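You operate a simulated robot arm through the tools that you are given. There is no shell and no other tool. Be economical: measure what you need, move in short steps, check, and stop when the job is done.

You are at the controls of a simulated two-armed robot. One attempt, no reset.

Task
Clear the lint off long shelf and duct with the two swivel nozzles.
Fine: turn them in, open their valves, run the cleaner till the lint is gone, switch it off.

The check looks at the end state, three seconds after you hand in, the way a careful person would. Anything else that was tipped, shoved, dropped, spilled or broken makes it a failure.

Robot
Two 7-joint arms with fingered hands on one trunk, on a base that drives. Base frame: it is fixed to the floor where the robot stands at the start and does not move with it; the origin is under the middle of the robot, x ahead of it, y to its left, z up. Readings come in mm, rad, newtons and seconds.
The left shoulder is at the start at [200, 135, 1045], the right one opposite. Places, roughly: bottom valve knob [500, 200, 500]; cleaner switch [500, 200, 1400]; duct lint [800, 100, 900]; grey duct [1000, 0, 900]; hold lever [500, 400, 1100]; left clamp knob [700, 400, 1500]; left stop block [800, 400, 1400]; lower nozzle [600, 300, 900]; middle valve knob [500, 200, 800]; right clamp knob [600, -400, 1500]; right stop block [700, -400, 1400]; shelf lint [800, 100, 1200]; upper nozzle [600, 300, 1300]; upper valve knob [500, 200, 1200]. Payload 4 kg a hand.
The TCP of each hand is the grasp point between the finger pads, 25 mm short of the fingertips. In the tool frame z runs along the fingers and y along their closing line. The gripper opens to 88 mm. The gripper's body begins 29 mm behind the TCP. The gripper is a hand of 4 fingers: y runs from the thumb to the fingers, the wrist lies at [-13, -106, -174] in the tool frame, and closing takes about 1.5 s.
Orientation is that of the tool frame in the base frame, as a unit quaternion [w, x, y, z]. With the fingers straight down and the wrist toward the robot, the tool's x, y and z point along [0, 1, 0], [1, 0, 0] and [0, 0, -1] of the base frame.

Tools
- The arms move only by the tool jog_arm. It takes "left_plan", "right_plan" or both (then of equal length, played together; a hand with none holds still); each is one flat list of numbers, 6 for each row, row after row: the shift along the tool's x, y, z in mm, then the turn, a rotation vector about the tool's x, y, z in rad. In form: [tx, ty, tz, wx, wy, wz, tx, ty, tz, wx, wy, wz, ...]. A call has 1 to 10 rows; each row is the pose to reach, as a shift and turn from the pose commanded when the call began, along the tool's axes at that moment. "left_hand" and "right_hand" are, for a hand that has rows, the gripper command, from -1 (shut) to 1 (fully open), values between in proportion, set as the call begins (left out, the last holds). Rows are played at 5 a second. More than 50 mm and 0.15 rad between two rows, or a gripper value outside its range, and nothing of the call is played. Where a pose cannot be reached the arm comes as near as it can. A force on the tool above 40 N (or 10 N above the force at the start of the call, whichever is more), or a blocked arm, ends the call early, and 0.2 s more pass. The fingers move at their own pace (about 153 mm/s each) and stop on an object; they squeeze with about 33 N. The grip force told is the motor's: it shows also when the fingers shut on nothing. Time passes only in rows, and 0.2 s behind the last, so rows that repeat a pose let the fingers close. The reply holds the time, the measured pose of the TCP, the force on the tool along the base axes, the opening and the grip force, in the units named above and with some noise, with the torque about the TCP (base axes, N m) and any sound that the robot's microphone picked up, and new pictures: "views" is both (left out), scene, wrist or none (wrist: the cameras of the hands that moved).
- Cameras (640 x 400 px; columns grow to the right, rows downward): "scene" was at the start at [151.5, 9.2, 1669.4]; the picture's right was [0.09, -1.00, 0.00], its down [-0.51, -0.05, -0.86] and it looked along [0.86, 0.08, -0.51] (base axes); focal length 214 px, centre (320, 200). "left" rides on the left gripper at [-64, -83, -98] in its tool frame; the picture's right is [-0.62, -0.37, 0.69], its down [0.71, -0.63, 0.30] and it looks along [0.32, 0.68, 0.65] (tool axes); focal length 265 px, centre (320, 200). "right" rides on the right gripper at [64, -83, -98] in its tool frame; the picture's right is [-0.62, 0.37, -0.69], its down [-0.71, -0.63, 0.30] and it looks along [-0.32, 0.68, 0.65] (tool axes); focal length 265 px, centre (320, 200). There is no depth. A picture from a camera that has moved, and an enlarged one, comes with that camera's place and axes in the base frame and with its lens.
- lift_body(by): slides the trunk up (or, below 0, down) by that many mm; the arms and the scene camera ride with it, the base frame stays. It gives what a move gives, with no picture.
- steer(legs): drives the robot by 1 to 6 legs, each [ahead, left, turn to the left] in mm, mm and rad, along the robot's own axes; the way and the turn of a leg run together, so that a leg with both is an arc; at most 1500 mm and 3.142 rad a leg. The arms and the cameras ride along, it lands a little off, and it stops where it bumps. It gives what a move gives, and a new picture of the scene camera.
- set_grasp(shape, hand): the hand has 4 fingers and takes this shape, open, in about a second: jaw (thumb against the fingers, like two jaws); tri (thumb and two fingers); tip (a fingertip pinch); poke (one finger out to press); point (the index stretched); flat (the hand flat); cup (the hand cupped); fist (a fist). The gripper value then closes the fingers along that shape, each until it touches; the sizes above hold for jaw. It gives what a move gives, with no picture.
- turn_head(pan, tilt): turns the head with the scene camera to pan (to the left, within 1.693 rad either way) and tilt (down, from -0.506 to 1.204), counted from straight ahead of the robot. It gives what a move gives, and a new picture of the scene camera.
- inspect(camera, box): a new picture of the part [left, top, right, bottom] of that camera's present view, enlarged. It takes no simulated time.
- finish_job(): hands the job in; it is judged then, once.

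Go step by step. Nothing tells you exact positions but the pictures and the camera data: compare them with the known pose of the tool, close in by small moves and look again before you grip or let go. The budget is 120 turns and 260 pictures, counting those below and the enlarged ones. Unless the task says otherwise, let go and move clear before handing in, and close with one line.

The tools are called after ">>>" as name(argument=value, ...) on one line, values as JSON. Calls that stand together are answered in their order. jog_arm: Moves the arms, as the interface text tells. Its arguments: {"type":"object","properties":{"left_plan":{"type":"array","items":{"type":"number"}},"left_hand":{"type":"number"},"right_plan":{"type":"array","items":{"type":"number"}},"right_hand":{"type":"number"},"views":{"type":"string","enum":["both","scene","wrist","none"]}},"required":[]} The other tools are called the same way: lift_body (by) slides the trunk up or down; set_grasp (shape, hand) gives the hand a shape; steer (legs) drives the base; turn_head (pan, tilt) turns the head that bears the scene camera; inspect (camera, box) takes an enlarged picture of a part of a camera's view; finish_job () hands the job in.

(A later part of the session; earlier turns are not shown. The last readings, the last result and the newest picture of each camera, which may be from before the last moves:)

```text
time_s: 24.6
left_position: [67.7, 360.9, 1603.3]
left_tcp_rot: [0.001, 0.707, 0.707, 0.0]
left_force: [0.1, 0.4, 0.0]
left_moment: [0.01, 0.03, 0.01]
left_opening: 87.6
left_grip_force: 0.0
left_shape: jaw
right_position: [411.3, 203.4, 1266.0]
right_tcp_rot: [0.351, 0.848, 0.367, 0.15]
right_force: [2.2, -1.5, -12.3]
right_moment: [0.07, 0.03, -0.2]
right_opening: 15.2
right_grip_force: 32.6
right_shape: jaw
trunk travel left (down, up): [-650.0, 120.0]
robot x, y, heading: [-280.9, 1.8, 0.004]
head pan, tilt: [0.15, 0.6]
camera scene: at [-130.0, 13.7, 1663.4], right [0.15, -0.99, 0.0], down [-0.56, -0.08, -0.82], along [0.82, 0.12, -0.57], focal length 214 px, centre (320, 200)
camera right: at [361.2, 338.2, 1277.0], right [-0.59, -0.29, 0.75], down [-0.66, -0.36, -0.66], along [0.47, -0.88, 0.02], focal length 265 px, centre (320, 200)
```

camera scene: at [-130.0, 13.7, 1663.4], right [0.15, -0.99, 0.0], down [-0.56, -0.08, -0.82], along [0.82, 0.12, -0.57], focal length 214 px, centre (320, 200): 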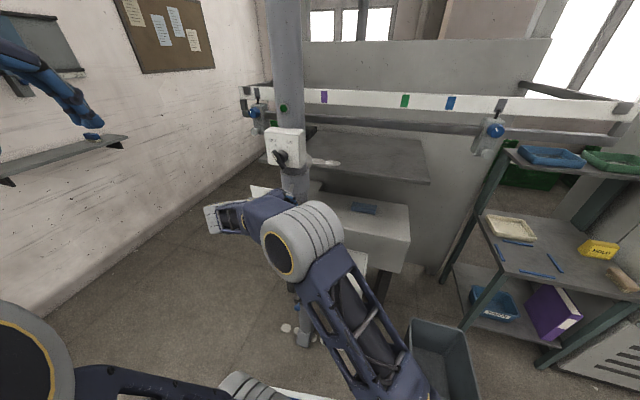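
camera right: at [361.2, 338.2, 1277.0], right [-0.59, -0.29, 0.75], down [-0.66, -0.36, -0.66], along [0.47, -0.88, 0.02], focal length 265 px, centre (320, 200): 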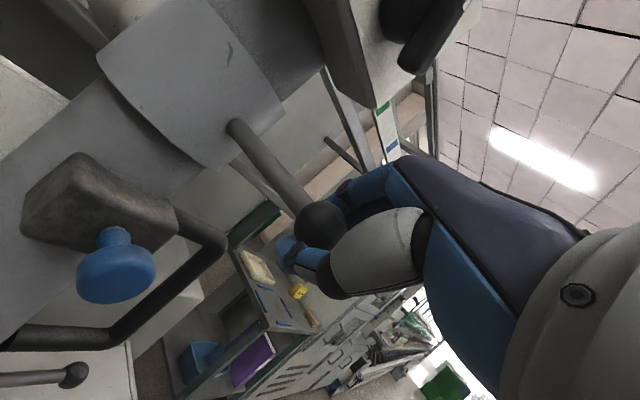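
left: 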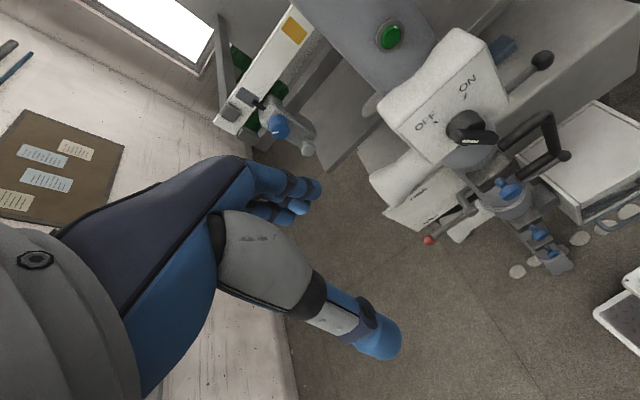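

The handle now points at me. I'll let go, back out, and check the nozzle's direction.

>>> jog_arm(right_plan=[0, 0, 0, 0, 0, 0, 0, 0, 0, 0, 0, 0, 0, 0, 0, 0, 0, 0, 0, 0, 0, 0, 0, 0, 0, 0, 0, 0, 0, 0], right_hand=1, views="none")

>>> jog_arm(right_plan=[0, 0, -30, 0, 0, 0, 0, 0, -60, 0, 0, 0, -10, -15, -95, 0, 0, 0, -40, -30, -120, 0, 0, 0, -75, -40, -145, 0, 0, 0, -115, -50, -165, 0, 0, 0], views="both")

```text
time_s: 25.8
left_position: [67.3, 361.8, 1603.6]
left_tcp_rot: [0.0, 0.707, 0.707, 0.0]
left_force: [0.0, 0.3, 0.0]
left_moment: [0.0, 0.03, -0.01]
left_opening: 87.6
left_grip_force: 0.1
left_shape: jaw
right_position: [411.7, 204.3, 1266.2]
right_tcp_rot: [0.353, 0.848, 0.366, 0.151]
right_force: [-0.9, 0.2, 0.0]
right_moment: [-0.01, -0.01, -0.01]
right_opening: 87.3
right_grip_force: 0.0
right_shape: jaw
trunk travel left (down, up): [-650.0, 120.0]
robot x, y, heading: [-281.8, 0.5, 0.0]
head pan, tilt: [0.15, 0.6]
```

```text
time_s: 27.2
left_position: [68.0, 362.0, 1602.9]
left_tcp_rot: [0.0, 0.707, 0.707, 0.0]
left_force: [0.8, 0.0, 0.3]
left_moment: [0.0, 0.01, -0.01]
left_opening: 87.7
left_grip_force: 0.0
left_shape: jaw
right_position: [220.3, 223.4, 1348.1]
right_tcp_rot: [0.353, 0.847, 0.368, 0.152]
right_force: [0.6, -0.3, -0.4]
right_moment: [0.0, 0.01, -0.02]
right_opening: 87.5
right_grip_force: 0.0
right_shape: jaw
trunk travel left (down, up): [-650.0, 120.0]
robot x, y, heading: [-277.5, -0.6, 0.005]
head pan, tilt: [0.15, 0.6]
camera scene: at [-129.7, 14.3, 1663.3], right [0.15, -0.99, 0.0], down [-0.56, -0.09, -0.82], along [0.82, 0.12, -0.57], focal length 214 px, centre (320, 200)
camera right: at [171.8, 358.2, 1359.2], right [-0.59, -0.29, 0.75], down [-0.66, -0.36, -0.66], along [0.47, -0.88, 0.02], focal length 265 px, centre (320, 200)
```

scene: 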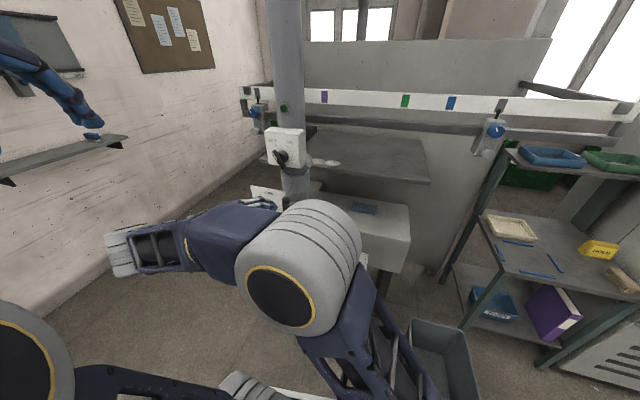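
right: 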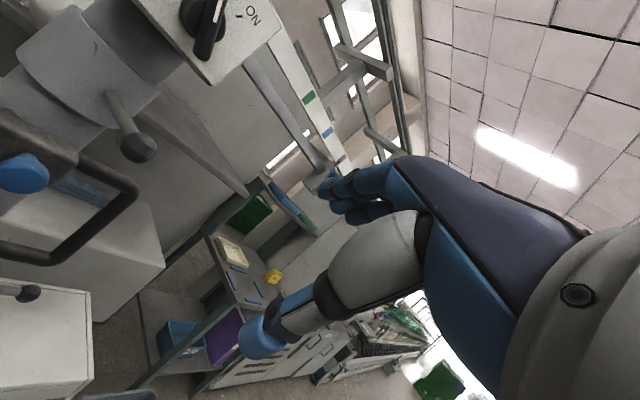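

>>> inspect(camera="scene", box=[230, 120, 370, 210])

>>> inspect(camera="right", box=[0, 0, 260, 200])

```text
4.44 times, centred on (300, 165) of scene
camera zoom: at [-129.7, 14.3, 1663.3], right [0.15, -0.99, 0.0], down [-0.56, -0.09, -0.82], along [0.82, 0.12, -0.57], focal length 953 px, centre (409, 356)
```

zoom: 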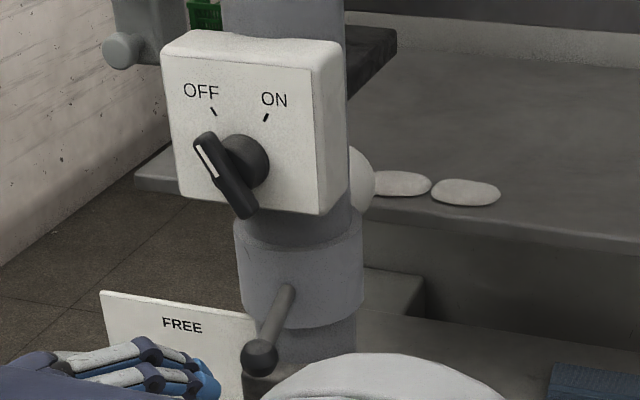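

```text
2.00 times, centred on (130, 100) of right
camera zoom: at [171.8, 358.2, 1359.2], right [-0.59, -0.29, 0.75], down [-0.66, -0.36, -0.66], along [0.47, -0.88, 0.02], focal length 531 px, centre (700, 400)
```

zoom: 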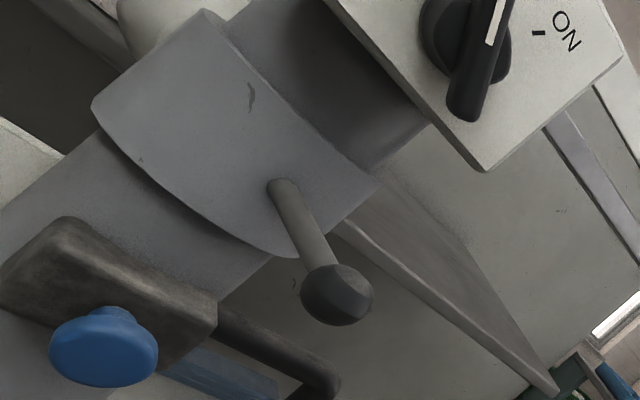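

The upper nozzle now points in at the shelf. Next I'll un-yaw the hand, bring it back to the right, and lower the trunk for the lower handle.

>>> jog_arm(right_plan=[-12, 29, 29, 0, 0.088, -0.088, -25, 58, 58, 0, 0.177, -0.177, -37, 87, 87, 0, 0.265, -0.265, -50, 116, 116, 0, 0.353, -0.353, -62, 145, 145, 0, 0.442, -0.442, -74, 174, 174, 0, 0.53, -0.53], views="none")

>>> lift_body(by=-340)

>>> jog_arm(right_plan=[0, 0, 0, 0, 0, 0])

```text
time_s: 28.6
left_position: [66.4, 362.5, 1603.9]
left_tcp_rot: [0.0, 0.706, 0.708, 0.0]
left_force: [0.5, 0.1, 0.0]
left_moment: [0.01, -0.02, -0.05]
left_opening: 87.5
left_grip_force: 0.1
left_shape: jaw
right_position: [350.1, 0.8, 1346.1]
right_tcp_rot: [0.271, 0.655, 0.652, 0.268]
right_force: [0.2, 0.8, 0.4]
right_moment: [0.04, -0.06, 0.0]
right_opening: 87.5
right_grip_force: 0.0
right_shape: jaw
trunk travel left (down, up): [-650.0, 120.0]
robot x, y, heading: [-278.1, 4.1, 0.0]
head pan, tilt: [0.15, 0.6]
```

```text
time_s: 31.9
left_position: [66.9, 361.2, 1264.6]
left_tcp_rot: [0.0, 0.707, 0.707, 0.0]
left_force: [0.3, 0.4, 0.2]
left_moment: [-0.01, -0.04, 0.01]
left_opening: 87.5
left_grip_force: 0.0
left_shape: jaw
right_position: [351.6, 0.7, 1005.7]
right_tcp_rot: [0.271, 0.655, 0.652, 0.269]
right_force: [-0.5, 0.7, 0.0]
right_moment: [0.03, 0.02, -0.01]
right_opening: 87.6
right_grip_force: 0.1
right_shape: jaw
trunk travel left (down, up): [-310.0, 460.0]
robot x, y, heading: [-278.5, -0.1, -0.002]
head pan, tilt: [0.15, 0.6]
```

```text
time_s: 32.3
left_position: [67.1, 361.3, 1263.5]
left_tcp_rot: [0.0, 0.707, 0.707, 0.0]
left_force: [0.5, 0.0, -0.4]
left_moment: [0.0, 0.02, 0.02]
left_opening: 87.5
left_grip_force: 0.1
left_shape: jaw
right_position: [352.2, 1.7, 1006.6]
right_tcp_rot: [0.272, 0.655, 0.652, 0.268]
right_force: [-0.2, 0.8, 0.1]
right_moment: [-0.01, 0.0, -0.01]
right_opening: 87.6
right_grip_force: 0.0
right_shape: jaw
trunk travel left (down, up): [-310.0, 460.0]
robot x, y, heading: [-281.6, -1.0, 0.001]
head pan, tilt: [0.15, 0.6]
camera scene: at [-130.3, 14.1, 1323.4], right [0.15, -0.99, 0.0], down [-0.56, -0.09, -0.83], along [0.82, 0.12, -0.56], focal length 214 px, centre (320, 200)
camera right: at [222.4, 65.9, 1018.0], right [-0.23, -0.62, 0.75], down [-0.23, -0.71, -0.66], along [0.94, -0.33, 0.02], focal length 265 px, centre (320, 200)
```

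scene: 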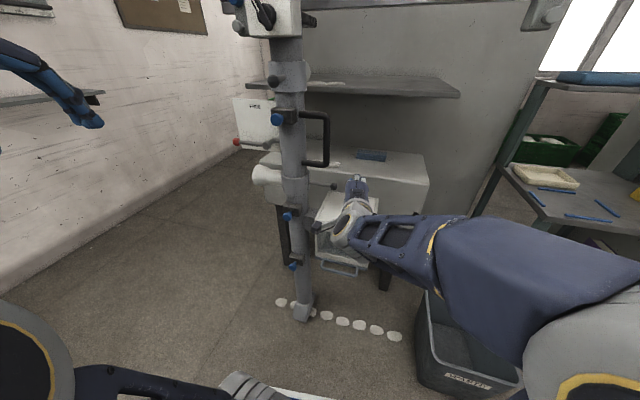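
right: 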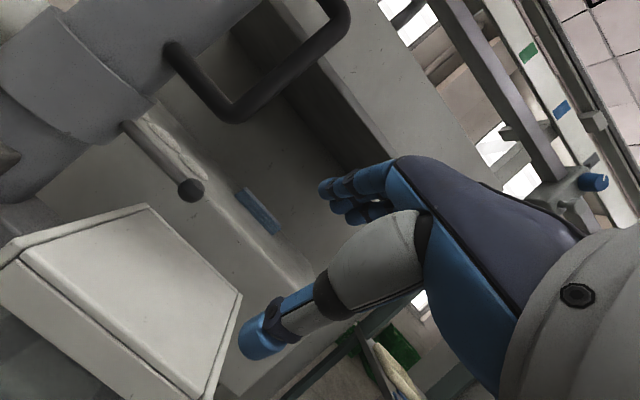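

The lower ball is at about [544, 67, 921], with the white box top well below it at z≈817 and the D-handle above it. I'll move to 60 mm short of it along the finger axis.

>>> jog_arm(right_plan=[16, 10, 40, 0, 0, 0, 33, 30, 78, 0, 0, 0, 50, 52, 106, 0, 0, 0, 66, 76, 134, 0, 0, 0], views="wrist")

```text
time_s: 33.3
left_position: [67.5, 362.2, 1263.9]
left_tcp_rot: [0.0, 0.708, 0.707, 0.0]
left_force: [0.2, -0.2, 0.2]
left_moment: [-0.03, -0.01, 0.01]
left_opening: 87.3
left_grip_force: 0.0
left_shape: jaw
right_position: [500.1, 67.0, 965.4]
right_tcp_rot: [0.272, 0.655, 0.652, 0.269]
right_force: [0.2, -0.4, -0.9]
right_moment: [-0.01, -0.03, 0.0]
right_opening: 87.6
right_grip_force: 0.0
right_shape: jaw
trunk travel left (down, up): [-310.0, 460.0]
robot x, y, heading: [-280.4, 1.1, -0.0]
head pan, tilt: [0.15, 0.6]
camera right: at [371.2, 130.6, 976.4], right [-0.23, -0.62, 0.75], down [-0.23, -0.71, -0.66], along [0.94, -0.33, 0.02], focal length 265 px, centre (320, 200)
```

right: 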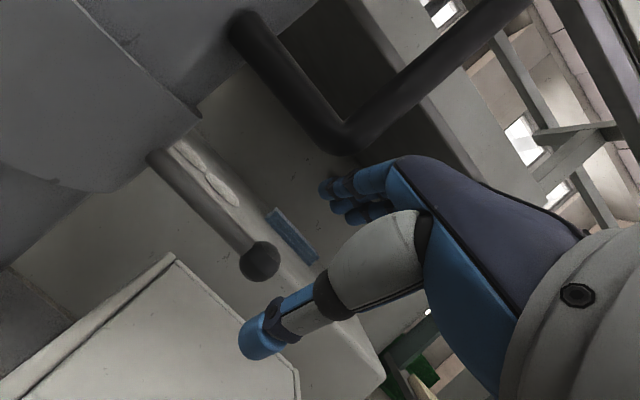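

>>> jog_arm(right_plan=[-1, 0, 20, 0, 0, 0, -1, 0, 41, 0, 0, 0, -1, -1, 62, 0, 0, 0], views="wrist")

>>> jog_arm(right_plan=[0, 0, 0, 0, 0, 0, 0, 0, 0, 0, 0, 0, 0, 0, 0, 0, 0, 0, 0, 0, 0, 0, 0, 0, 0, 0, 0, 0, 0, 0, 0, 0, 0, 0, 0, 0, 0, 0, 0, 0, 0, 0, 0, 0, 0, 0, 0, 0], right_hand=-1, views="wrist")

```text
time_s: 34.1
left_position: [66.6, 361.9, 1263.9]
left_tcp_rot: [0.0, 0.707, 0.707, 0.0]
left_force: [-0.3, 0.5, -0.5]
left_moment: [0.01, 0.01, -0.01]
left_opening: 87.9
left_grip_force: 0.0
left_shape: jaw
right_position: [541.8, 65.0, 920.6]
right_tcp_rot: [0.271, 0.654, 0.653, 0.269]
right_force: [-0.6, -1.3, -0.1]
right_moment: [0.01, -0.02, 0.0]
right_opening: 87.7
right_grip_force: 0.1
right_shape: jaw
trunk travel left (down, up): [-310.0, 460.0]
robot x, y, heading: [-280.3, 2.3, 0.0]
head pan, tilt: [0.15, 0.6]
camera right: at [413.8, 130.4, 931.8], right [-0.23, -0.62, 0.75], down [-0.23, -0.72, -0.66], along [0.94, -0.33, 0.02], focal length 265 px, centre (320, 200)
```

right: 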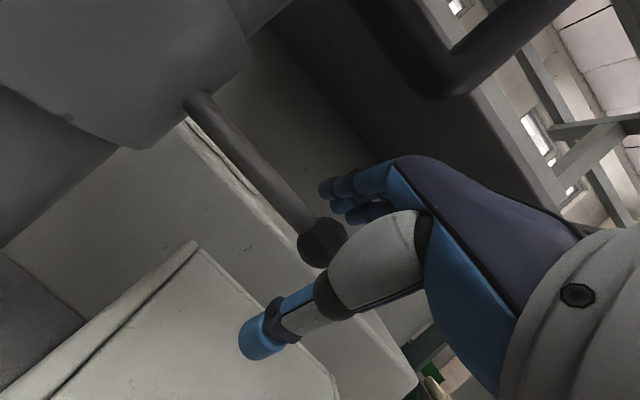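

```text
time_s: 35.9
left_position: [67.6, 361.2, 1263.7]
left_tcp_rot: [-0.001, 0.708, 0.706, -0.001]
left_force: [0.4, -0.3, 1.0]
left_moment: [-0.01, -0.02, 0.0]
left_opening: 87.9
left_grip_force: 0.0
left_shape: jaw
right_position: [542.7, 66.2, 918.7]
right_tcp_rot: [0.27, 0.655, 0.653, 0.267]
right_force: [0.9, 0.7, -23.9]
right_moment: [-0.02, 0.12, -0.02]
right_opening: 15.4
right_grip_force: 32.7
right_shape: jaw
trunk travel left (down, up): [-310.0, 460.0]
robot x, y, heading: [-279.0, -4.2, 0.003]
head pan, tilt: [0.15, 0.6]
camera right: at [413.7, 130.5, 930.1], right [-0.23, -0.62, 0.75], down [-0.24, -0.72, -0.66], along [0.94, -0.33, 0.02], focal length 265 px, centre (320, 200)
```

right: 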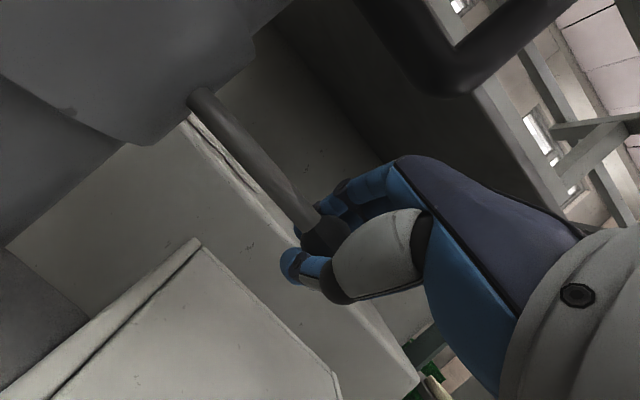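

It's the same grip as before, so I'll use the same arc with a slightly smaller radius.

>>> jog_arm(right_plan=[0, -3, 3, 0, 0, 0, 4, -22, -16, 0, -0.08, 0.08, 12, -39, -33, 0, -0.16, 0.16, 25, -55.5, -49.5, 0, -0.24, 0.24, 42.5, -70, -64, 0, -0.32, 0.32], views="none")

```text
time_s: 37.1
left_position: [68.3, 362.4, 1263.1]
left_tcp_rot: [0.0, 0.707, 0.707, 0.0]
left_force: [0.7, -0.8, -0.4]
left_moment: [0.01, 0.01, 0.0]
left_opening: 87.7
left_grip_force: 0.2
left_shape: jaw
right_position: [448.8, 109.7, 915.0]
right_tcp_rot: [0.323, 0.783, 0.491, 0.202]
right_force: [19.1, 16.4, -11.2]
right_moment: [-0.01, 0.17, 0.13]
right_opening: 15.0
right_grip_force: 33.2
right_shape: jaw
trunk travel left (down, up): [-310.0, 460.0]
robot x, y, heading: [-276.4, -0.9, -0.002]
head pan, tilt: [0.15, 0.6]
```

>>> jog_arm(right_plan=[14.6, -16, -16, 0, -0.053, 0.053, 29.9, -30.4, -30.4, 0, -0.106, 0.106, 48.6, -42.6, -42.6, 0, -0.159, 0.159, 71, -51.6, -51.6, 0, -0.212, 0.212])

```text
time_s: 38.1
left_position: [68.2, 361.6, 1263.6]
left_tcp_rot: [0.0, 0.707, 0.707, -0.001]
left_force: [-0.1, 1.0, -0.3]
left_moment: [-0.05, -0.02, -0.01]
left_opening: 87.6
left_grip_force: 0.1
left_shape: jaw
right_position: [412.8, 204.8, 914.7]
right_tcp_rot: [0.351, 0.849, 0.366, 0.148]
right_force: [-4.7, -1.4, -14.4]
right_moment: [0.1, 0.02, -0.25]
right_opening: 14.9
right_grip_force: 32.6
right_shape: jaw
trunk travel left (down, up): [-310.0, 460.0]
robot x, y, heading: [-276.3, -3.7, 0.003]
head pan, tilt: [0.15, 0.6]
camera scene: at [-130.3, 14.0, 1323.4], right [0.15, -0.99, 0.0], down [-0.56, -0.08, -0.82], along [0.82, 0.12, -0.57], focal length 214 px, centre (320, 200)
camera right: at [363.7, 339.2, 926.3], right [-0.59, -0.29, 0.75], down [-0.66, -0.36, -0.66], along [0.46, -0.89, 0.02], focal length 265 px, centre (320, 200)
```

scene: 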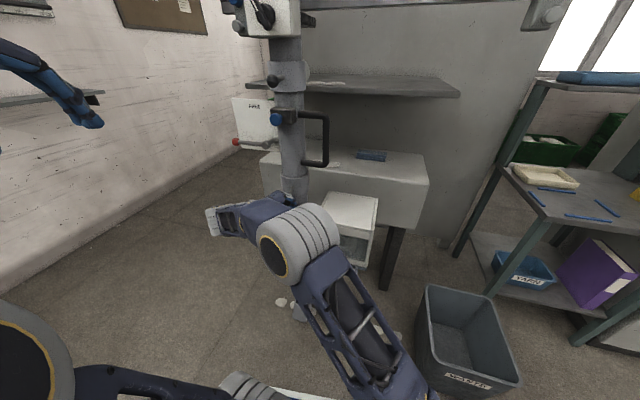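
right: 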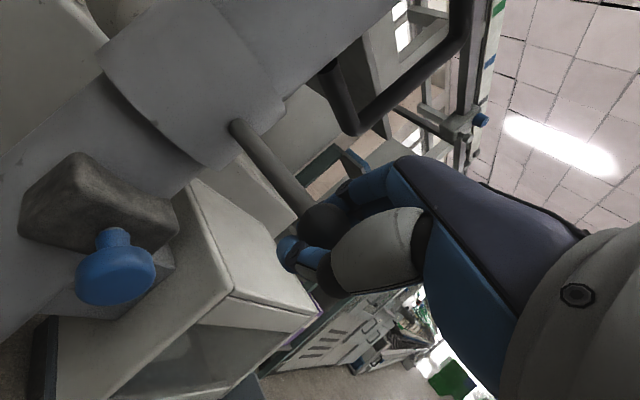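

Both handles now point at me. I'll release, back out, and look at the lower nozzle and the valves.

>>> jog_arm(right_plan=[0, 0, 0, 0, 0, 0, 0, 0, 0, 0, 0, 0, 0, 0, 0, 0, 0, 0, 0, 0, 0, 0, 0, 0, 0, 0, 0, 0, 0, 0], right_hand=1, views="none")

>>> jog_arm(right_plan=[0, 0, -30, 0, 0, 0, 0, 0, -60, 0, 0, 0, -10, -15, -95, 0, 0, 0, -40, -20, -110, 0, 0, 0, -80, -10, -110, 0, 0, 0, -120, 10, -100, 0, 0, 0, -160, 25, -90, 0, 0, 0, -200, 35, -80, 0, 0, 0], views="both")

>>> inspect(camera="scene", box=[220, 60, 380, 160])

>>> inspect(camera="scene", box=[220, 160, 380, 260])

```text
time_s: 39.3
left_position: [67.7, 360.4, 1264.4]
left_tcp_rot: [-0.001, 0.707, 0.707, 0.0]
left_force: [-0.4, -0.1, 0.6]
left_moment: [0.01, -0.01, -0.02]
left_opening: 87.5
left_grip_force: 0.1
left_shape: jaw
right_position: [414.0, 204.6, 916.0]
right_tcp_rot: [0.352, 0.849, 0.365, 0.15]
right_force: [-0.3, 0.5, 0.1]
right_moment: [0.01, 0.02, 0.03]
right_opening: 87.4
right_grip_force: 0.0
right_shape: jaw
trunk travel left (down, up): [-310.0, 460.0]
robot x, y, heading: [-279.4, 3.8, 0.003]
head pan, tilt: [0.15, 0.6]
```

```text
time_s: 41.1
left_position: [67.2, 363.4, 1263.4]
left_tcp_rot: [0.0, 0.706, 0.708, 0.0]
left_force: [0.0, 0.2, 0.2]
left_moment: [0.0, 0.0, -0.02]
left_opening: 87.9
left_grip_force: 0.0
left_shape: jaw
right_position: [251.9, 80.1, 997.8]
right_tcp_rot: [0.353, 0.848, 0.366, 0.151]
right_force: [0.0, 0.3, 0.2]
right_moment: [0.02, 0.0, -0.01]
right_opening: 87.8
right_grip_force: 0.0
right_shape: jaw
trunk travel left (down, up): [-310.0, 460.0]
robot x, y, heading: [-277.4, -2.4, 0.001]
head pan, tilt: [0.15, 0.6]
camera scene: at [-130.2, 14.3, 1323.4], right [0.15, -0.99, 0.0], down [-0.56, -0.09, -0.82], along [0.82, 0.12, -0.57], focal length 214 px, centre (320, 200)
camera right: at [201.9, 215.2, 1008.7], right [-0.59, -0.29, 0.75], down [-0.66, -0.36, -0.66], along [0.46, -0.89, 0.02], focal length 265 px, centre (320, 200)
```

scene: 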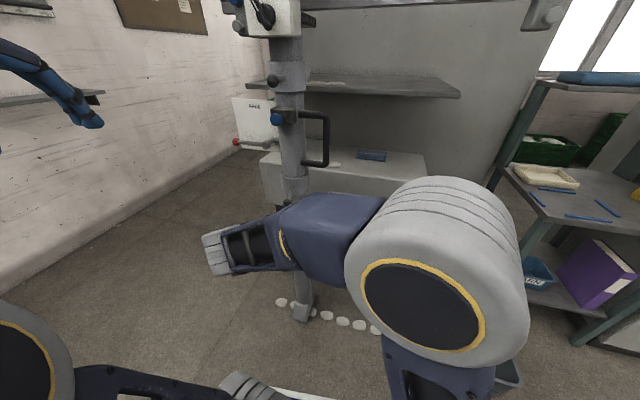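
right: 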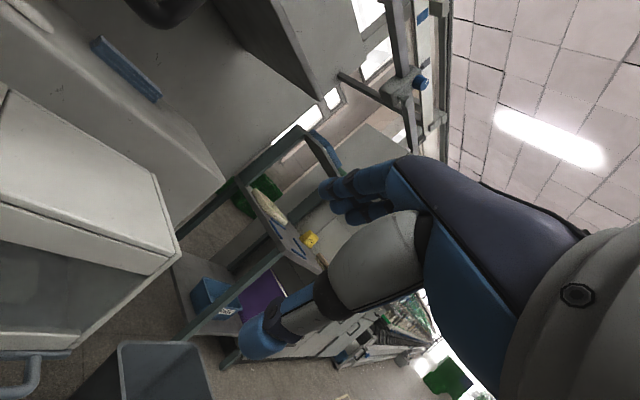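

```text
4.00 times, centred on (300, 110) of scene
camera zoom: at [-130.2, 14.3, 1323.4], right [0.15, -0.99, 0.0], down [-0.56, -0.09, -0.82], along [0.82, 0.12, -0.57], focal length 858 px, centre (400, 560)
```

zoom: 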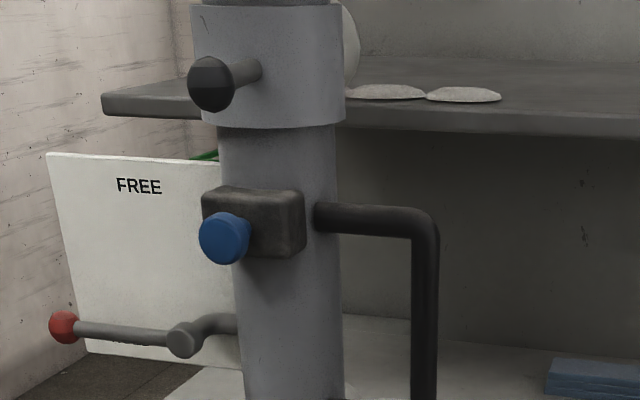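

```text
4.00 times, centred on (300, 210) of scene
camera zoom: at [-130.2, 14.3, 1323.4], right [0.15, -0.99, 0.0], down [-0.56, -0.09, -0.82], along [0.82, 0.12, -0.57], focal length 858 px, centre (400, 160)
```

zoom: 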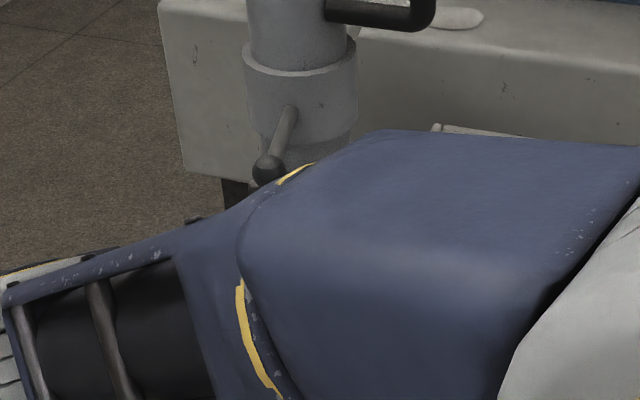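

Both nozzles are turned in, and the hold lever still sits at HOLD. The valve knobs are plain round knobs on stems, with the upper one at about [474, 232, 1167]. I'll park the right arm to the right, raise the trunk, and bring the left hand in horizontally at the upper valve.

>>> jog_arm(right_plan=[-30, 20, 20, 0, 0.088, -0.088, -61, 40, 40, 0, 0.177, -0.177, -91, 60, 60, 0, 0.265, -0.265, -121, 80, 80, 0, 0.353, -0.353, -152, 100, 100, 0, 0.442, -0.442, -182, 120, 120, 0, 0.53, -0.53], views="none")

>>> lift_body(by=230)

>>> jog_arm(left_plan=[-3, 21, 29, -0.086, 0.086, 0.086, -6, 43, 59, -0.172, 0.172, 0.172, -10, 64, 88, -0.258, 0.258, 0.258, -13, 85, 118, -0.344, 0.344, 0.344, -16, 106, 147, -0.43, 0.43, 0.43, -19, 128, 176, -0.516, 0.516, 0.516, -22, 149, 206, -0.602, 0.602, 0.602, -26, 170, 235, -0.688, 0.688, 0.688, -29, 192, 265, -0.774, 0.774, 0.774, -32, 213, 294, -0.86, 0.86, 0.86])

```text
time_s: 42.5
left_position: [67.8, 361.7, 1263.4]
left_tcp_rot: [0.0, 0.706, 0.708, 0.0]
left_force: [0.1, 0.5, 0.2]
left_moment: [-0.05, -0.02, 0.02]
left_opening: 87.6
left_grip_force: 0.1
left_shape: jaw
right_position: [270.8, -173.1, 1023.9]
right_tcp_rot: [0.271, 0.655, 0.653, 0.268]
right_force: [0.5, 1.4, -0.3]
right_moment: [0.01, 0.02, -0.03]
right_opening: 87.6
right_grip_force: 0.1
right_shape: jaw
right hand out of reach, approached as far as the arm can: row 4, 5, 6
trunk travel left (down, up): [-310.0, 460.0]
robot x, y, heading: [-279.0, 3.6, -0.005]
head pan, tilt: [0.15, 0.6]
```

```text
time_s: 45.0
left_position: [68.3, 361.8, 1494.2]
left_tcp_rot: [0.0, 0.707, 0.707, 0.0]
left_force: [-0.3, 0.2, 0.4]
left_moment: [-0.03, -0.03, 0.03]
left_opening: 87.7
left_grip_force: 0.1
left_shape: jaw
right_position: [270.7, -174.1, 1253.9]
right_tcp_rot: [0.273, 0.656, 0.651, 0.268]
right_force: [0.6, -0.1, -0.4]
right_moment: [-0.02, 0.01, -0.01]
right_opening: 87.9
right_grip_force: 0.2
right_shape: jaw
trunk travel left (down, up): [-540.0, 230.0]
robot x, y, heading: [-278.2, -2.6, 0.002]
head pan, tilt: [0.15, 0.6]
```

```text
time_s: 47.1
left_position: [279.6, 328.3, 1200.2]
left_tcp_rot: [-0.001, 0.796, 0.242, 0.554]
left_force: [0.3, 0.3, 0.3]
left_moment: [-0.04, 0.03, 0.01]
left_opening: 87.4
left_grip_force: 0.1
left_shape: jaw
right_position: [270.7, -173.6, 1252.4]
right_tcp_rot: [0.272, 0.655, 0.652, 0.268]
right_force: [0.2, 0.6, 0.0]
right_moment: [0.0, -0.03, 0.01]
right_opening: 87.6
right_grip_force: 0.0
right_shape: jaw
trunk travel left (down, up): [-540.0, 230.0]
robot x, y, heading: [-281.2, -0.9, 0.001]
head pan, tilt: [0.15, 0.6]
camera scene: at [-130.6, 13.8, 1553.5], right [0.15, -0.99, 0.0], down [-0.56, -0.08, -0.83], along [0.82, 0.12, -0.56], focal length 214 px, centre (320, 200)
camera left: at [143.6, 351.5, 1158.2], right [0.3, 0.27, -0.91], down [0.22, 0.91, 0.34], along [0.93, -0.3, 0.22], focal length 265 px, centre (320, 200)
```

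scene: 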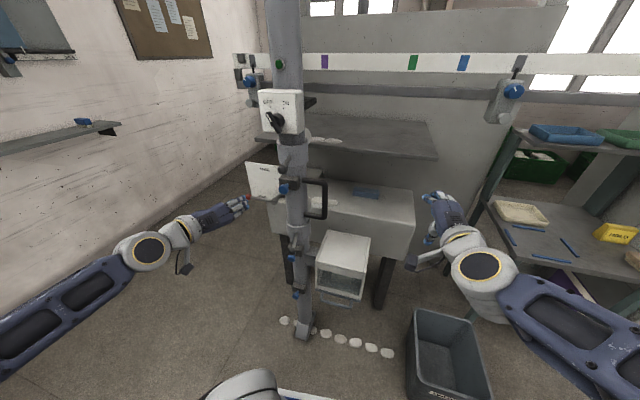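
left: 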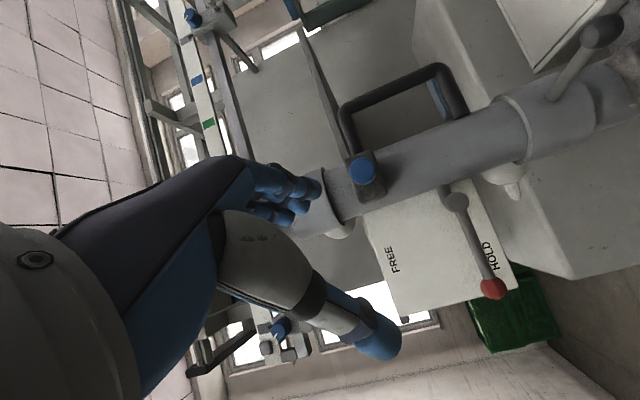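

>>> jog_arm(left_plan=[0, 0, 0, -0.07, 0.07, 0.07, 0, 0, 0, -0.14, 0.14, 0.14, 0, 0, 0, -0.21, 0.21, 0.21, 0, 0, 0, -0.28, 0.28, 0.28, 0, 0, 0, -0.349, 0.349, 0.349], views="wrist")

>>> inspect(camera="scene", box=[240, 150, 360, 225])

>>> inspect(camera="scene", box=[240, 205, 360, 280])

```text
time_s: 48.4
left_position: [279.8, 329.3, 1200.6]
left_tcp_rot: [0.0, 0.707, 0.0, 0.707]
left_force: [0.2, 0.2, -0.4]
left_moment: [0.0, -0.02, 0.02]
left_opening: 87.8
left_grip_force: 0.1
left_shape: jaw
right_position: [270.7, -173.0, 1252.6]
right_tcp_rot: [0.271, 0.656, 0.652, 0.269]
right_force: [0.6, 0.0, 0.5]
right_moment: [0.05, -0.03, 0.0]
right_opening: 87.8
right_grip_force: 0.2
right_shape: jaw
trunk travel left (down, up): [-540.0, 230.0]
robot x, y, heading: [-281.5, -3.0, 0.006]
head pan, tilt: [0.15, 0.6]
camera left: at [181.3, 413.6, 1134.7], right [0.69, 0.37, -0.62], down [0.3, 0.63, 0.71], along [0.65, -0.68, 0.32], focal length 265 px, centre (320, 200)
```

left: 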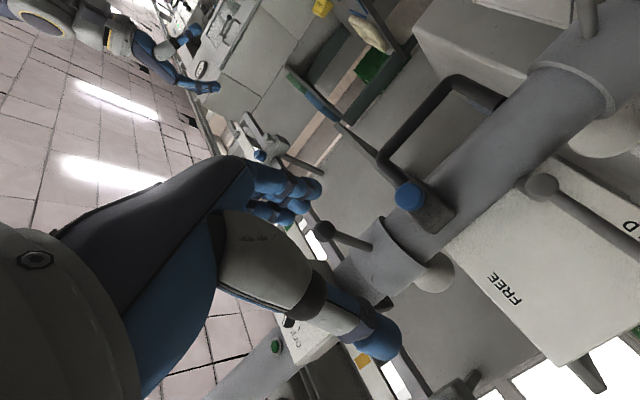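

```text
5.33 times, centred on (300, 188) of scene
camera zoom: at [-130.3, 14.0, 1553.4], right [0.15, -0.99, 0.0], down [-0.56, -0.09, -0.83], along [0.82, 0.12, -0.56], focal length 1144 px, centre (427, 267)
```

zoom: 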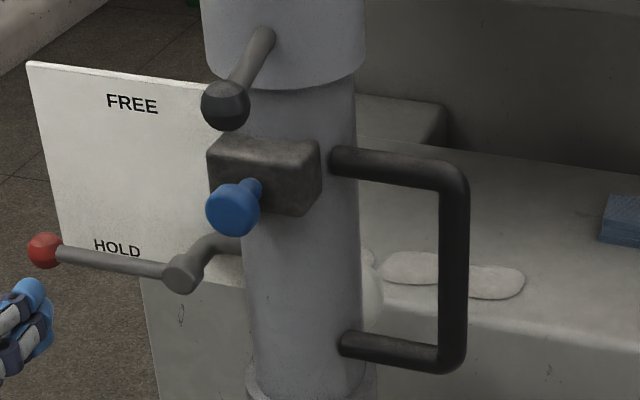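

```text
5.33 times, centred on (300, 242) of scene
camera zoom: at [-130.3, 14.0, 1553.4], right [0.15, -0.99, 0.0], down [-0.56, -0.09, -0.83], along [0.82, 0.12, -0.56], focal length 1144 px, centre (427, -27)
```

zoom: 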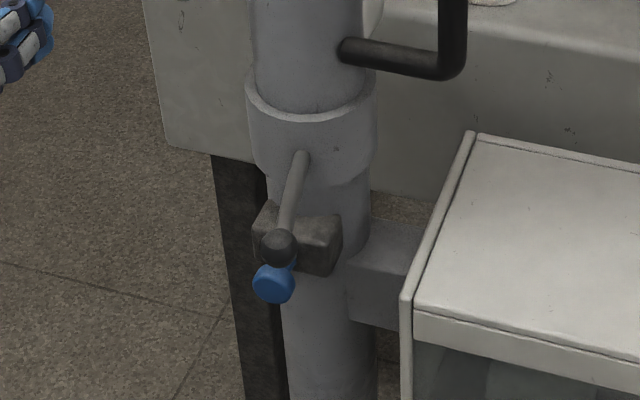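

The upper valve knob is at [472, 227, 1169] with its stem straight along −x, about 33 mm across, so it looks like a push-pull knob. I'll move in around it with the hand open.

>>> jog_arm(left_plan=[-8, 30, 30, 0, 0, 0, -16, 60, 60, 0, 0, 0, -24, 85, 95, 0, 0, 0, -31, 103, 135, 0, 0, 0])

```text
time_s: 49.4
left_position: [415.2, 226.5, 1168.6]
left_tcp_rot: [0.0, 0.707, 0.001, 0.707]
left_force: [0.2, 0.5, -0.5]
left_moment: [-0.02, -0.01, -0.01]
left_opening: 87.7
left_grip_force: 0.1
left_shape: jaw
right_position: [270.4, -173.1, 1253.0]
right_tcp_rot: [0.271, 0.655, 0.652, 0.269]
right_force: [0.5, 0.5, -0.7]
right_moment: [-0.01, 0.0, 0.03]
right_opening: 87.6
right_grip_force: 0.1
right_shape: jaw
trunk travel left (down, up): [-540.0, 230.0]
robot x, y, heading: [-280.6, -0.1, -0.001]
head pan, tilt: [0.15, 0.6]
camera scene: at [-130.7, 14.3, 1553.4], right [0.15, -0.99, 0.0], down [-0.56, -0.09, -0.83], along [0.82, 0.12, -0.56], focal length 214 px, centre (320, 200)
camera left: at [315.8, 310.0, 1104.1], right [0.69, 0.37, -0.62], down [0.3, 0.63, 0.71], along [0.65, -0.68, 0.32], focal length 265 px, centre (320, 200)
```

scene: 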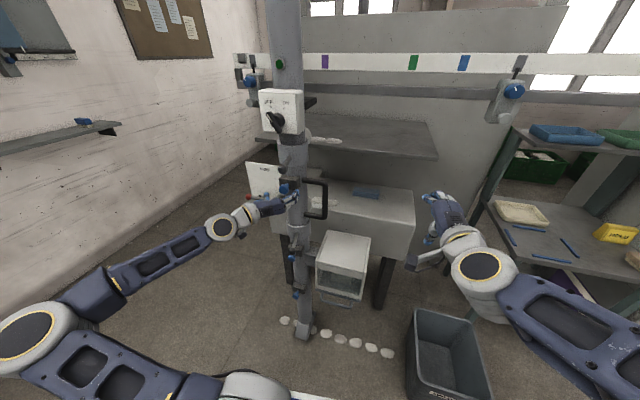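
left: 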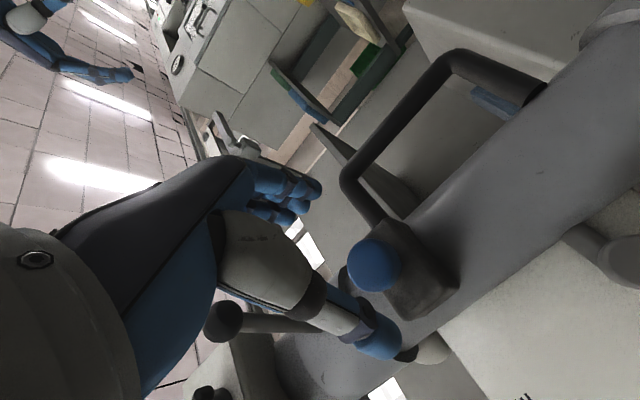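

>>> jog_arm(left_plan=[1, 0, 20, 0, 0, 0, 2, 0, 40, 0, 0, 0, 3, 0, 57, 0, 0, 0], views="wrist")

>>> jog_arm(left_plan=[0, 0, 0, 0, 0, 0, 0, 0, 0, 0, 0, 0, 0, 0, 0, 0, 0, 0, 0, 0, 0, 0, 0, 0, 0, 0, 0, 0, 0, 0, 0, 0, 0, 0, 0, 0, 0, 0, 0, 0, 0, 0, 0, 0, 0, 0, 0, 0], left_hand=-1, views="wrist")

```text
time_s: 50.1
left_position: [472.3, 226.0, 1172.6]
left_tcp_rot: [-0.001, 0.708, 0.0, 0.707]
left_force: [-0.5, 0.2, -1.2]
left_moment: [-0.01, 0.03, 0.0]
left_opening: 87.8
left_grip_force: 0.0
left_shape: jaw
right_position: [270.0, -174.2, 1251.1]
right_tcp_rot: [0.272, 0.656, 0.651, 0.268]
right_force: [-0.5, 0.2, -0.8]
right_moment: [0.0, 0.0, 0.02]
right_opening: 87.7
right_grip_force: 0.1
right_shape: jaw
trunk travel left (down, up): [-540.0, 230.0]
robot x, y, heading: [-276.6, 3.0, 0.006]
head pan, tilt: [0.15, 0.6]
camera left: at [373.3, 310.2, 1106.9], right [0.69, 0.37, -0.62], down [0.3, 0.63, 0.71], along [0.65, -0.68, 0.32], focal length 265 px, centre (320, 200)
```

left: 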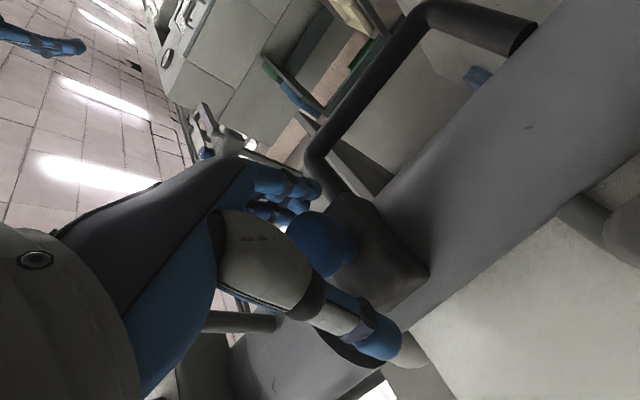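

```text
time_s: 52.0
left_position: [470.4, 227.3, 1173.2]
left_tcp_rot: [0.0, 0.707, 0.0, 0.707]
left_force: [-30.0, 11.1, -1.5]
left_moment: [0.09, 0.06, -1.76]
left_opening: 45.0
left_grip_force: 32.8
left_shape: jaw
right_position: [269.1, -172.5, 1254.5]
right_tcp_rot: [0.272, 0.656, 0.651, 0.268]
right_force: [-0.1, -0.9, 0.3]
right_moment: [-0.03, 0.01, 0.01]
right_opening: 87.6
right_grip_force: 0.1
right_shape: jaw
trunk travel left (down, up): [-540.0, 230.0]
robot x, y, heading: [-277.8, 2.4, -0.0]
head pan, tilt: [0.15, 0.6]
camera left: at [372.1, 310.7, 1107.3], right [0.69, 0.37, -0.62], down [0.3, 0.63, 0.71], along [0.65, -0.68, 0.32], focal length 265 px, centre (320, 200)
```

left: 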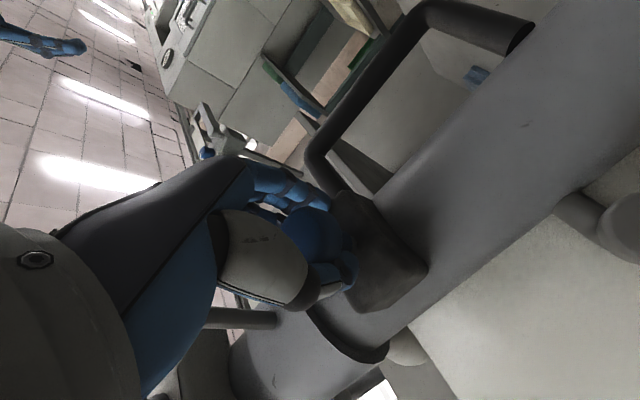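

The fingers are closed on the knob (45 mm) with a push-back along x. I'll try pulling it gently toward me.

>>> jog_arm(left_plan=[0, 0, -8, 0, 0, 0, 0, 0, -16, 0, 0, 0, 0, 0, -24, 0, 0, 0, 0, 0, -30, 0, 0, 0], views="wrist")

```text
time_s: 53.0
left_position: [442.9, 231.8, 1172.1]
left_tcp_rot: [-0.003, 0.706, 0.004, 0.708]
left_force: [6.8, 34.0, 2.3]
left_moment: [0.06, -0.01, 0.01]
left_opening: 29.7
left_grip_force: 33.3
left_shape: jaw
right_position: [269.7, -172.2, 1251.8]
right_tcp_rot: [0.272, 0.655, 0.652, 0.267]
right_force: [0.0, 0.4, 0.3]
right_moment: [0.01, -0.02, 0.0]
right_opening: 87.4
right_grip_force: 0.2
right_shape: jaw
trunk travel left (down, up): [-540.0, 230.0]
robot x, y, heading: [-278.0, 2.1, -0.001]
head pan, tilt: [0.15, 0.6]
camera left: at [344.2, 314.3, 1106.9], right [0.69, 0.37, -0.62], down [0.3, 0.63, 0.71], along [0.66, -0.68, 0.33], focal length 265 px, centre (320, 200)
```

left: 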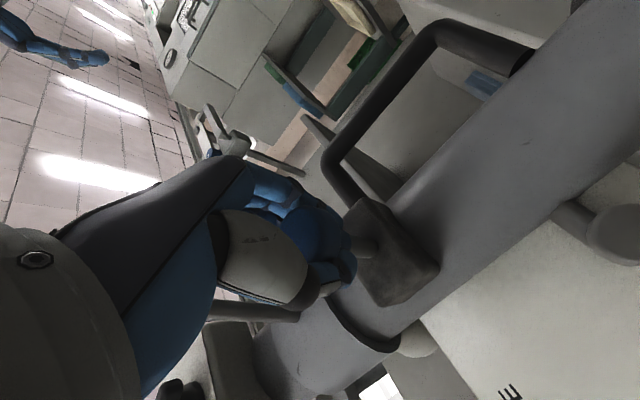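

>>> jog_arm(left_plan=[0, 0, 0, 0, 0, 0, 0, 0, 0, 0, 0, 0, 0, 0, 0, 0, 0, 0, 0, 0, -15, 0, 0, 0, 0, 0, -40, 0, 0, 0, 0, -40, -75, 0, 0, 0], left_hand=1, views="wrist")

>>> inspect(camera="scene", box=[240, 150, 360, 225])

>>> inspect(camera="left", box=[300, 120, 500, 245])

```text
refused: row 6 steps farther than a row can; nothing moved
```

```text
5.33 times, centred on (300, 188) of scene
camera zoom: at [-130.0, 15.6, 1553.4], right [0.15, -0.99, 0.0], down [-0.56, -0.09, -0.82], along [0.82, 0.12, -0.57], focal length 1144 px, centre (427, 267)
```

zoom: 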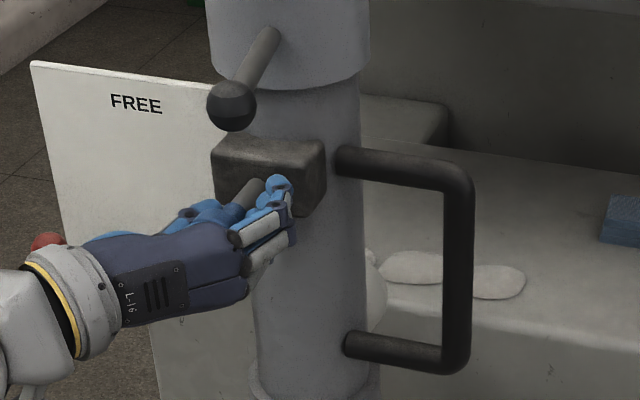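

```text
3.20 times, centred on (400, 182) of left
camera zoom: at [344.2, 314.3, 1106.9], right [0.69, 0.37, -0.62], down [0.3, 0.63, 0.71], along [0.66, -0.68, 0.33], focal length 849 px, centre (64, 256)
```

zoom: 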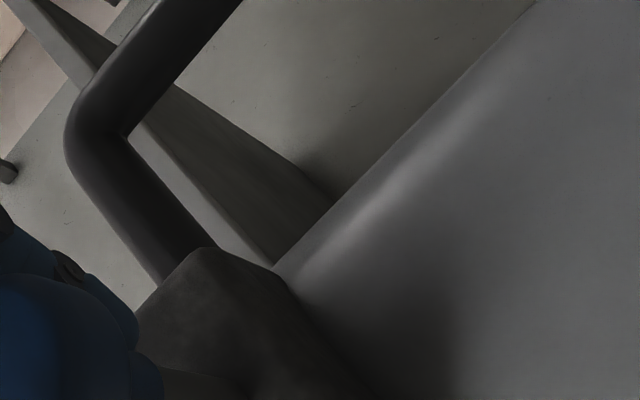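

The knob slid out with my pull and now shows a grey stem. I'll ease the side load and pull a bit further to find the stop.

>>> jog_arm(left_plan=[0, -3, 0, 0, 0, 0, 0, -4, -5, 0, 0, 0, 0, -4, -10, 0, 0, 0, 0, -4, -15, 0, 0, 0], views="none")

>>> inspect(camera="scene", box=[240, 150, 360, 225])

```text
time_s: 54.0
left_position: [434.1, 238.0, 1173.3]
left_tcp_rot: [-0.004, 0.705, 0.007, 0.709]
left_force: [25.1, 15.4, 1.1]
left_moment: [0.06, 0.06, -0.39]
left_opening: 27.7
left_grip_force: 33.6
left_shape: jaw
right_position: [272.1, -172.4, 1252.1]
right_tcp_rot: [0.271, 0.655, 0.652, 0.268]
right_force: [-0.3, -0.1, -0.6]
right_moment: [0.0, 0.01, 0.01]
right_opening: 87.4
right_grip_force: 0.1
right_shape: jaw
trunk travel left (down, up): [-540.0, 230.0]
robot x, y, heading: [-279.8, 2.9, 0.001]
head pan, tilt: [0.15, 0.6]
stopped in row 4 (left hand): the force on the tool passed its limit at 45 N (the readings are from after the stop); the commanded pose is now the measured one
```

```text
5.33 times, centred on (300, 188) of scene
camera zoom: at [-128.6, 14.8, 1553.2], right [0.15, -0.99, 0.0], down [-0.56, -0.09, -0.82], along [0.82, 0.12, -0.57], focal length 1144 px, centre (427, 267)
```

zoom: 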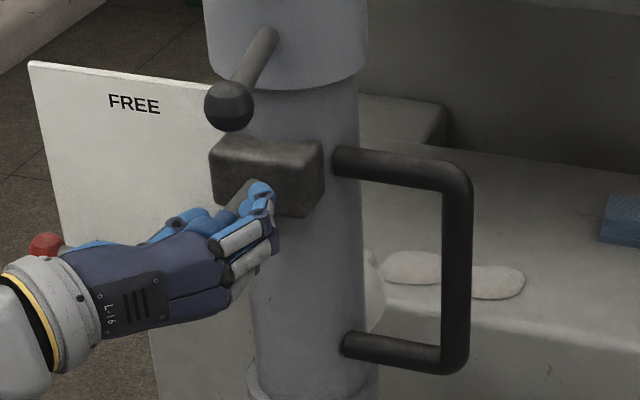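

It has hit its stop. I'll open, back away, and check.

>>> jog_arm(left_plan=[0, 0, 0, 0, 0, 0, 0, 0, 0, 0, 0, 0, 0, 0, 0, 0, 0, 0, 0, 0, 0, 0, 0, 0, 0, 0, -30, 0, 0, 0, 0, -15, -65, 0, 0, 0, 0, -40, -100, 0, 0, 0], left_hand=1, views="wrist")

>>> inspect(camera="scene", box=[240, 150, 360, 225])

```text
time_s: 55.6
left_position: [331.7, 273.7, 1172.3]
left_tcp_rot: [-0.001, 0.706, 0.003, 0.708]
left_force: [-0.1, 0.7, -0.5]
left_moment: [-0.01, 0.0, 0.02]
left_opening: 87.8
left_grip_force: 0.0
left_shape: jaw
right_position: [271.2, -174.4, 1252.2]
right_tcp_rot: [0.272, 0.655, 0.651, 0.268]
right_force: [0.8, -0.2, 0.6]
right_moment: [-0.01, 0.0, 0.02]
right_opening: 87.6
right_grip_force: 0.1
right_shape: jaw
trunk travel left (down, up): [-540.0, 230.0]
robot x, y, heading: [-282.0, 2.1, -0.003]
head pan, tilt: [0.15, 0.6]
camera left: at [231.2, 356.4, 1107.6], right [0.69, 0.37, -0.62], down [0.3, 0.63, 0.71], along [0.66, -0.68, 0.33], focal length 265 px, centre (320, 200)
```

left: 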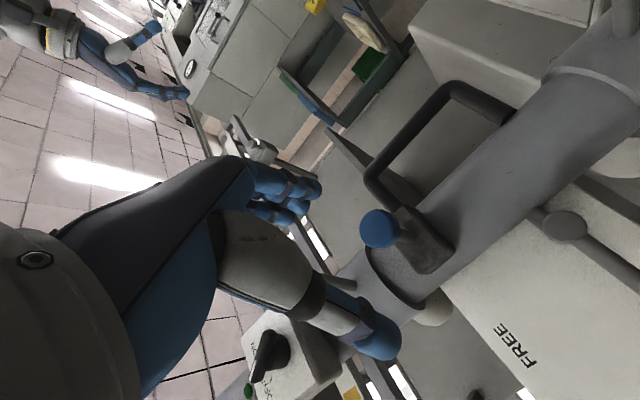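

```text
5.33 times, centred on (300, 188) of scene
camera zoom: at [-129.5, 13.8, 1553.4], right [0.15, -0.99, 0.0], down [-0.56, -0.08, -0.82], along [0.82, 0.12, -0.57], focal length 1144 px, centre (427, 267)
```

zoom: 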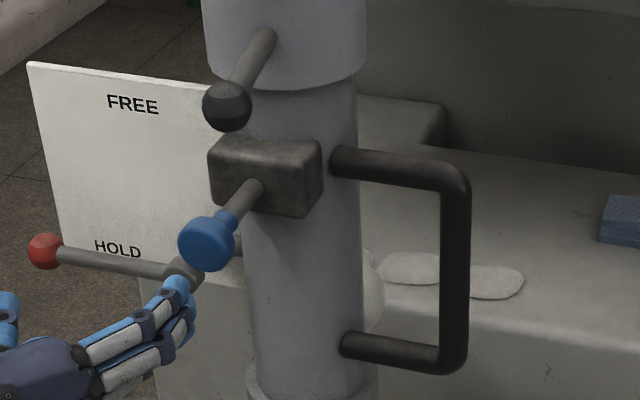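

The upper valve is open: knob pulled out about 30 mm to its stop. By the same geometry the middle valve knob is near [472, 227, 818], so I'll back off a little more and lower the trunk 352 mm.

>>> jog_arm(left_plan=[0, 0, -30, 0, 0, 0, 0, 0, -60, 0, 0, 0], views="none")

>>> lift_body(by=-352)

>>> jog_arm(left_plan=[0, 0, 0, 0, 0, 0])

```text
time_s: 56.2
left_position: [269.7, 274.0, 1171.7]
left_tcp_rot: [-0.002, 0.707, 0.003, 0.707]
left_force: [0.0, 0.6, -0.1]
left_moment: [0.01, 0.0, -0.01]
left_opening: 87.6
left_grip_force: 0.0
left_shape: jaw
right_position: [271.5, -173.0, 1252.4]
right_tcp_rot: [0.272, 0.656, 0.651, 0.268]
right_force: [-0.4, 0.7, 0.4]
right_moment: [-0.01, 0.0, -0.01]
right_opening: 87.9
right_grip_force: 0.0
right_shape: jaw
trunk travel left (down, up): [-540.0, 230.0]
robot x, y, heading: [-280.8, -4.5, 0.005]
head pan, tilt: [0.15, 0.6]
```

```text
time_s: 59.7
left_position: [270.0, 275.0, 819.9]
left_tcp_rot: [-0.002, 0.707, 0.003, 0.707]
left_force: [-0.2, -0.8, -0.1]
left_moment: [0.0, -0.02, -0.03]
left_opening: 87.6
left_grip_force: 0.0
left_shape: jaw
right_position: [270.4, -173.3, 900.7]
right_tcp_rot: [0.272, 0.656, 0.651, 0.268]
right_force: [-0.5, 0.7, 0.5]
right_moment: [0.02, -0.01, -0.01]
right_opening: 87.9
right_grip_force: 0.0
right_shape: jaw
trunk travel left (down, up): [-188.0, 582.0]
robot x, y, heading: [-281.6, 0.9, 0.001]
head pan, tilt: [0.15, 0.6]
```

```text
time_s: 60.1
left_position: [270.0, 273.5, 820.3]
left_tcp_rot: [-0.001, 0.707, 0.004, 0.707]
left_force: [0.2, -0.8, -0.7]
left_moment: [0.01, -0.01, -0.03]
left_opening: 87.5
left_grip_force: 0.1
left_shape: jaw
right_position: [270.3, -173.3, 900.4]
right_tcp_rot: [0.272, 0.656, 0.651, 0.267]
right_force: [0.5, -0.4, 0.2]
right_moment: [0.0, 0.03, 0.0]
right_opening: 87.8
right_grip_force: 0.1
right_shape: jaw
trunk travel left (down, up): [-188.0, 582.0]
robot x, y, heading: [-278.4, -0.8, 0.0]
head pan, tilt: [0.15, 0.6]
camera scene: at [-130.0, 13.9, 1201.4], right [0.15, -0.99, 0.0], down [-0.56, -0.08, -0.83], along [0.82, 0.12, -0.56], focal length 214 px, centre (320, 200)
camera left: at [171.0, 356.8, 755.2], right [0.69, 0.37, -0.62], down [0.3, 0.63, 0.71], along [0.66, -0.68, 0.33], focal length 265 px, centre (320, 200)
```

scene: 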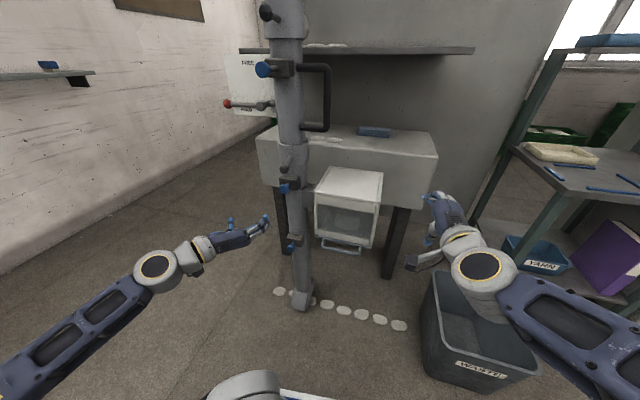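
left: 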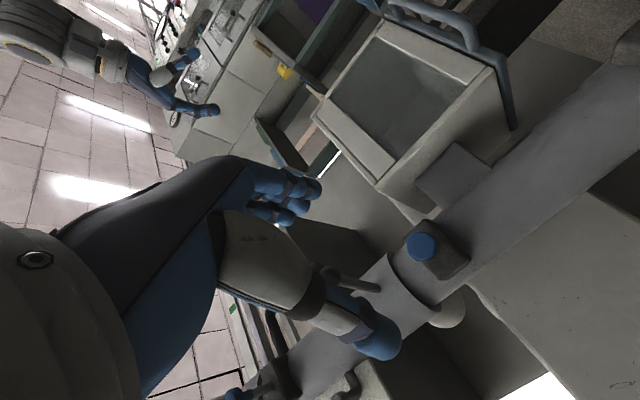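

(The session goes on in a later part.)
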